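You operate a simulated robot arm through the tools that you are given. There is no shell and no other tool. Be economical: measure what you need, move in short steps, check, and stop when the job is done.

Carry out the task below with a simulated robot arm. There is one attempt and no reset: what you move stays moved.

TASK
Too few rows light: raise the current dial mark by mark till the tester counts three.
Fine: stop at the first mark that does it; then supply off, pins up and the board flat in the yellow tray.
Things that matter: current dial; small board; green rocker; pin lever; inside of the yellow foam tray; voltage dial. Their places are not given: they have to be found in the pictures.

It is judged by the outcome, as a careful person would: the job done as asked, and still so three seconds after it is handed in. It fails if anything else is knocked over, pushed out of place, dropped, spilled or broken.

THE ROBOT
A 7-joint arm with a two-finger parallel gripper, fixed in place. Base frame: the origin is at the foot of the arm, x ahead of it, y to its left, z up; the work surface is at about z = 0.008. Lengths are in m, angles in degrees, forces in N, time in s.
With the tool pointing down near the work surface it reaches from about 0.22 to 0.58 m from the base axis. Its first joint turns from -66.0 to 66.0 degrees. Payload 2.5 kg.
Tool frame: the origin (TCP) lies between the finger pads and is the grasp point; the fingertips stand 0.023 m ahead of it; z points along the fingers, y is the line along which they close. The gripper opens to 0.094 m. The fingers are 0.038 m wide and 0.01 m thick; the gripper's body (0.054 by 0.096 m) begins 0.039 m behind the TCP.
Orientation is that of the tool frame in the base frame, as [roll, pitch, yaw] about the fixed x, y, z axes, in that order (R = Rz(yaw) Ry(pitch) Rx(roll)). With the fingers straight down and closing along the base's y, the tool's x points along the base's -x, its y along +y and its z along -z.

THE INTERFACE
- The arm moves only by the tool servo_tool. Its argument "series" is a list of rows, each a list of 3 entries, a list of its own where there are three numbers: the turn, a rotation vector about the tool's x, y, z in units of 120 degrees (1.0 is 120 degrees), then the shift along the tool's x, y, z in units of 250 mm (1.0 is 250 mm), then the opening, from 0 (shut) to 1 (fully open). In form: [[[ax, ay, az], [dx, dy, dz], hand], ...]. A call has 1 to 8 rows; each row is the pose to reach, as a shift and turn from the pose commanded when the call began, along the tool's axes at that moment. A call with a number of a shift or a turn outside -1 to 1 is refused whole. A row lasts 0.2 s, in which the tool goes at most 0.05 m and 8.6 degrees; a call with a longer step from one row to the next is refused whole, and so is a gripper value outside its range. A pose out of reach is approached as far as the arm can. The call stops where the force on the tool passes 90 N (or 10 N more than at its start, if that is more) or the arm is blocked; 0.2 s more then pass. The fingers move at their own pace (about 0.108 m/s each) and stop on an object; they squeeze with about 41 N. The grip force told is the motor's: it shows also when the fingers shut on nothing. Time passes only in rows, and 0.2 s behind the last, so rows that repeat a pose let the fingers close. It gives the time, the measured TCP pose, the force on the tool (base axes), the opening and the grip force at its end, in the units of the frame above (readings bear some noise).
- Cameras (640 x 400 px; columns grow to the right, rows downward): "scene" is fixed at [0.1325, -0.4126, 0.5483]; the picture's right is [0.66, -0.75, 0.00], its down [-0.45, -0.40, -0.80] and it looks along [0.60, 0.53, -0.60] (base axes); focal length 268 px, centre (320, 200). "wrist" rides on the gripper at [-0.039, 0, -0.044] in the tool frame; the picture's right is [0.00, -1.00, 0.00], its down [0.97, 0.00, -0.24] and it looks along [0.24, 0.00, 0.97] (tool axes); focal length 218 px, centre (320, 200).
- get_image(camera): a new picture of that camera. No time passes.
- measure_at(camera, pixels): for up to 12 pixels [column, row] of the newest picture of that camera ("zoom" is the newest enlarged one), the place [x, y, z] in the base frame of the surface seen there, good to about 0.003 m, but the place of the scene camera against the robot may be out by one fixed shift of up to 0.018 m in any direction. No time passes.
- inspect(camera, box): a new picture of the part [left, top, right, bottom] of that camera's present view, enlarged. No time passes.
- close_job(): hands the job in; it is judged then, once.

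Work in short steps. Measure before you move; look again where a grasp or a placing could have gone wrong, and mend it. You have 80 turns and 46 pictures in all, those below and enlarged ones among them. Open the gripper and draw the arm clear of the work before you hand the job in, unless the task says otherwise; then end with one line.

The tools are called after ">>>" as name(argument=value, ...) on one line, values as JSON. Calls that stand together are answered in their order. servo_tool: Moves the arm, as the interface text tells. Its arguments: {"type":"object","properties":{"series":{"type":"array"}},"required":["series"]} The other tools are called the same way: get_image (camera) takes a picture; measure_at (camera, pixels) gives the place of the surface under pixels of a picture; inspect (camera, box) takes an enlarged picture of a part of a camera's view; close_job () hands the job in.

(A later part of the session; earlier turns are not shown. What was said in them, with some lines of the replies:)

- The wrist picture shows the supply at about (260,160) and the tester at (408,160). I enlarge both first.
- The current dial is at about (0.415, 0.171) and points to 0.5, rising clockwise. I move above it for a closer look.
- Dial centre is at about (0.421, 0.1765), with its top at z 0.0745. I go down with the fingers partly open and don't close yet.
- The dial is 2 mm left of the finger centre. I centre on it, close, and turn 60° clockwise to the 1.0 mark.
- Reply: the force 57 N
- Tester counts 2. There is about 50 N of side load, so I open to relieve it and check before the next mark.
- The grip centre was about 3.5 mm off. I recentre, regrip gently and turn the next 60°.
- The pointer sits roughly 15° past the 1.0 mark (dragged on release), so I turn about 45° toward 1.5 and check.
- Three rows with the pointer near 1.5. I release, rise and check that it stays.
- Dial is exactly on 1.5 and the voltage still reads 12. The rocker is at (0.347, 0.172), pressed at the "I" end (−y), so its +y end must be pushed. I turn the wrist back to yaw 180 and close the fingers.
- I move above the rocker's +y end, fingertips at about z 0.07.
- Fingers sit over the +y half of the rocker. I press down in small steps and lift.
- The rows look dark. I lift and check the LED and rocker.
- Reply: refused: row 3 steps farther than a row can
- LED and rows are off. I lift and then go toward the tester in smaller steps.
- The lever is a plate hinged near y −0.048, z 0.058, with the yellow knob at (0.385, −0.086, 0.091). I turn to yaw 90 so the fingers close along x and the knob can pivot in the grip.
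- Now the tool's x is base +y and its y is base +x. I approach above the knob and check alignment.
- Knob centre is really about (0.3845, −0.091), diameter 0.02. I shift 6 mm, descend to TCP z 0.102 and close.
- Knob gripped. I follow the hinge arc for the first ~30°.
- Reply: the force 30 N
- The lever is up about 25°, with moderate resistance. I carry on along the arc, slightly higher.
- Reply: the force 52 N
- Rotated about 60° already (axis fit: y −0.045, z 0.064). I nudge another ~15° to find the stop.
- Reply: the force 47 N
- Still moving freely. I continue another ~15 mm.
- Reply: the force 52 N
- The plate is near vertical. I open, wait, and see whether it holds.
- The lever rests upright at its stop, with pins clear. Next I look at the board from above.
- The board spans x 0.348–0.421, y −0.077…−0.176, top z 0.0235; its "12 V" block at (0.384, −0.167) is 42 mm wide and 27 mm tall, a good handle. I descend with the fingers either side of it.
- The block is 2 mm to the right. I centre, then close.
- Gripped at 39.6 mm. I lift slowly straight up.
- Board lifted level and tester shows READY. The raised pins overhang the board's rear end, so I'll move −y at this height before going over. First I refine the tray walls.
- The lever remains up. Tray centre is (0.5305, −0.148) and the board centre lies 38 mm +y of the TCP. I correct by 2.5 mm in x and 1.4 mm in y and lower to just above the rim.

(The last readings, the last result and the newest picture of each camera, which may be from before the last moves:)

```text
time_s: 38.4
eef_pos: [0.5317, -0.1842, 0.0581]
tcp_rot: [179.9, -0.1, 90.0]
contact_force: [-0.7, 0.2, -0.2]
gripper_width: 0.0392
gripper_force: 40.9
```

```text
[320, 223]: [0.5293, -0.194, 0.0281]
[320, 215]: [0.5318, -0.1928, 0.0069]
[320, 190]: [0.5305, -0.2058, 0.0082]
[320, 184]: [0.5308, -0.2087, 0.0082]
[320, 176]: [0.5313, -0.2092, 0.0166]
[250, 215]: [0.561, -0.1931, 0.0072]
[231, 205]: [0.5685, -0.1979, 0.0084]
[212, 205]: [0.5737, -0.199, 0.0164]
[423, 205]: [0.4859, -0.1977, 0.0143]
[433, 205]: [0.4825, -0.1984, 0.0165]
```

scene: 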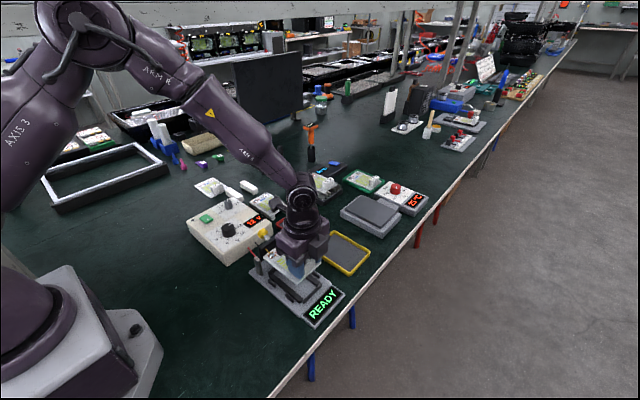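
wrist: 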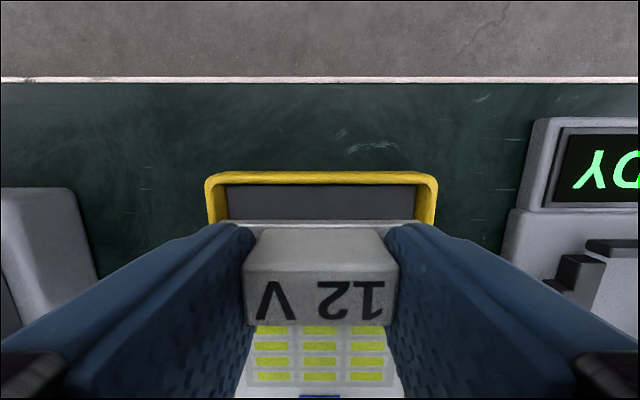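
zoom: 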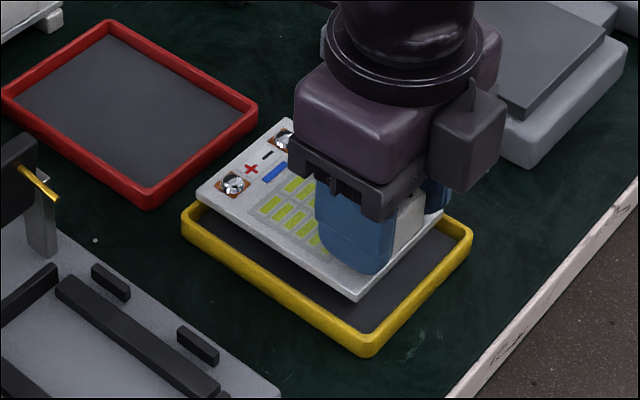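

The board needs 4 mm more −y; x is within tolerance. I shift and lower gradually.

>>> servo_tool(series=[[[0, 0, 0], [-0.016, 0, 0], 0.3], [[0, 0, 0], [-0.016, 0, 0], 0.3], [[0, 0, 0], [-0.016, 0, 0.016], 0.3], [[0, 0, 0], [-0.016, 0, 0.028], 0.3], [[0, 0, 0], [-0.016, 0, 0.036], 0.3], [[0, 0, 0], [-0.016, 0, 0.036], 0.3]])

>>> inspect(camera="scene", box=[290, 205, 390, 285])

```text
time_s: 39.8
eef_pos: [0.5299, -0.1889, 0.0492]
tcp_rot: [-180.0, 0.0, 90.0]
contact_force: [0.3, 0.2, -1.0]
gripper_width: 0.0393
gripper_force: 40.6
```

```text
5.00 times, centred on (340, 245) of scene
```

zoom: 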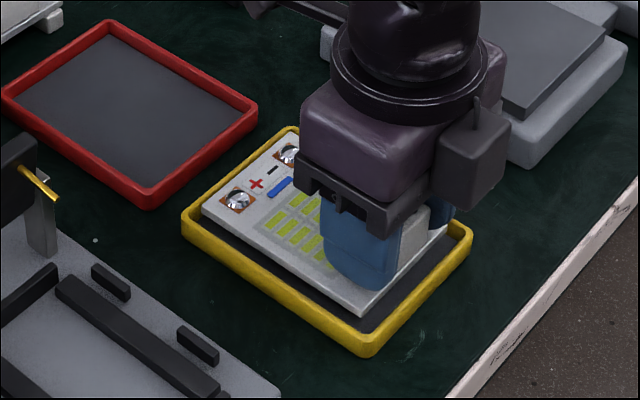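

The board is within the walls. I lower the last few mm to contact.

>>> servo_tool(series=[[[0, 0, 0], [0, 0, 0.006], 0.3], [[0, 0, 0], [0, 0, 0.012], 0.3], [[0, 0, 0], [0, 0, 0.016], 0.3], [[0, 0, 0], [0, 0, 0.016], 0.3]])

```text
time_s: 40.8
eef_pos: [0.5308, -0.1888, 0.0445]
tcp_rot: [179.9, -0.1, 90.1]
contact_force: [0.5, -0.4, -1.1]
gripper_width: 0.039
gripper_force: 41.4
```

>>> servo_tool(series=[[[0, 0, 0], [0, 0, 0.004], 0.3], [[0, 0, 0], [0, 0, 0.008], 0.3], [[0, 0, 0], [0, 0, 0.008], 0.3]])

>>> inspect(camera="scene", box=[290, 205, 390, 285])

```text
time_s: 41.6
eef_pos: [0.5311, -0.1882, 0.0432]
tcp_rot: [-180.0, 0.1, 90.0]
contact_force: [-0.3, -0.2, -0.5]
gripper_width: 0.0393
gripper_force: 41.0
```

```text
5.00 times, centred on (340, 245) of scene
```

zoom: 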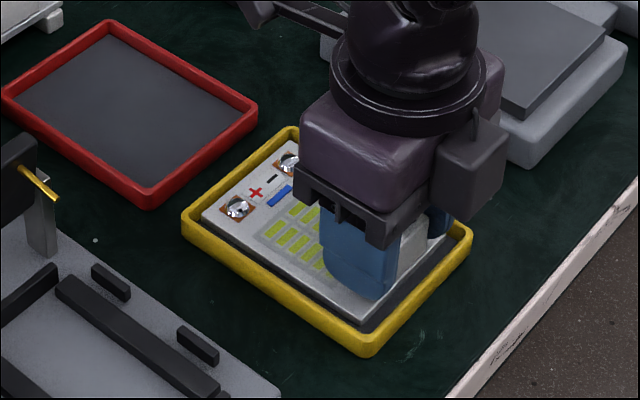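

>>> servo_tool(series=[[[0, 0, 0], [0, 0, 0.004], 0.3], [[0, 0, 0], [0, 0, 0.008], 0.3], [[0, 0, 0], [0, 0, 0.008], 0.3]])

```text
time_s: 42.4
eef_pos: [0.531, -0.1885, 0.0417]
tcp_rot: [179.9, 0.0, 89.9]
contact_force: [-6.3, 1.4, 15.7]
gripper_width: 0.0391
gripper_force: 41.0
```

Contact at 16 N: the board is seated. I release and rise straight up.

>>> servo_tool(series=[[[0, 0, 0], [0, 0, -0.003], 0.4], [[0, 0, 0], [0, 0, -0.003], 0.65], [[0, 0, 0], [0, 0, -0.003], 0.65], [[0, 0, 0], [0, 0, -0.08], 0.65], [[0, 0, 0], [0, 0, -0.22], 0.65], [[0, 0, 0], [0, 0, -0.4], 0.65], [[0, 0, 0], [0.0, -0.14, -0.5], 0.65], [[0, 0, 0], [0.0, -0.3, -0.56], 0.65]])

>>> inspect(camera="scene", box=[180, 170, 400, 330])

>>> get_image(camera="wrist")

```text
time_s: 44.2
eef_pos: [0.4565, -0.1887, 0.1803]
tcp_rot: [180.0, 0.1, 90.0]
contact_force: [0.2, -0.3, -0.6]
gripper_width: 0.0609
gripper_force: 0.1
```

```text
2.50 times, centred on (290, 250) of scene
```

zoom: 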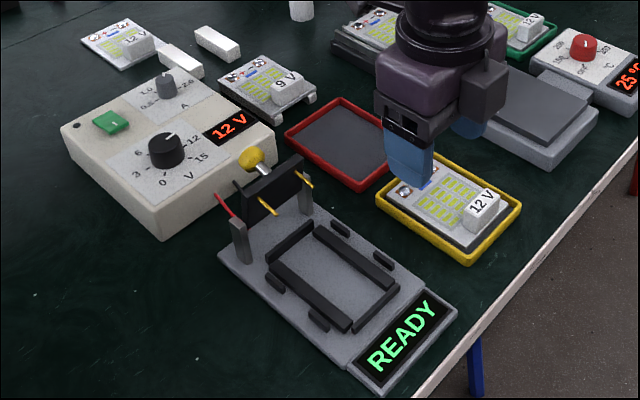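

```text
2 pictures are left
```

wrist: 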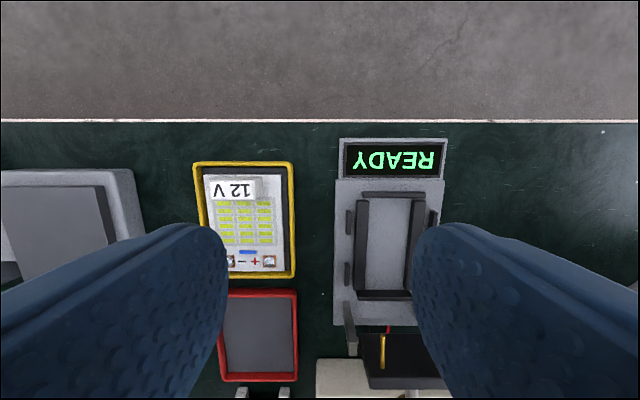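

The board lies flat in the yellow tray, LED dark, lever up, current dial on 1.5. I raise the arm clear.

>>> servo_tool(series=[[[0, 0, 0], [0, 0, -0.15], 0.65], [[0, 0, 0], [0, 0, -0.3], 0.65], [[0, 0, 0], [0, -0.15, -0.4], 0.65], [[0, 0, 0], [0, -0.3, -0.48], 0.65], [[0, 0, 0], [0, -0.3, -0.48], 0.65]])

>>> inspect(camera="scene", box=[180, 170, 400, 330])

```text
time_s: 45.4
eef_pos: [0.3812, -0.1881, 0.3003]
tcp_rot: [-180.0, 0.0, 90.0]
contact_force: [0.5, -0.5, 0.4]
gripper_width: 0.0613
gripper_force: 0.1
```

```text
2.50 times, centred on (290, 250) of scene
```

zoom: 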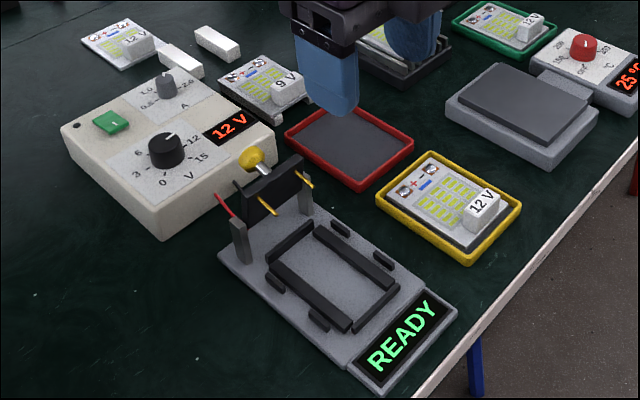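

Everything is in its final state, so I hand it in.

>>> close_job()

```text
The job is handed in.
```

The job is done and handed in: the tester first counted three rows at the 1.5 mark on the current dial, the supply is off, the pins are up, and the board lies flat in the yellow tray.
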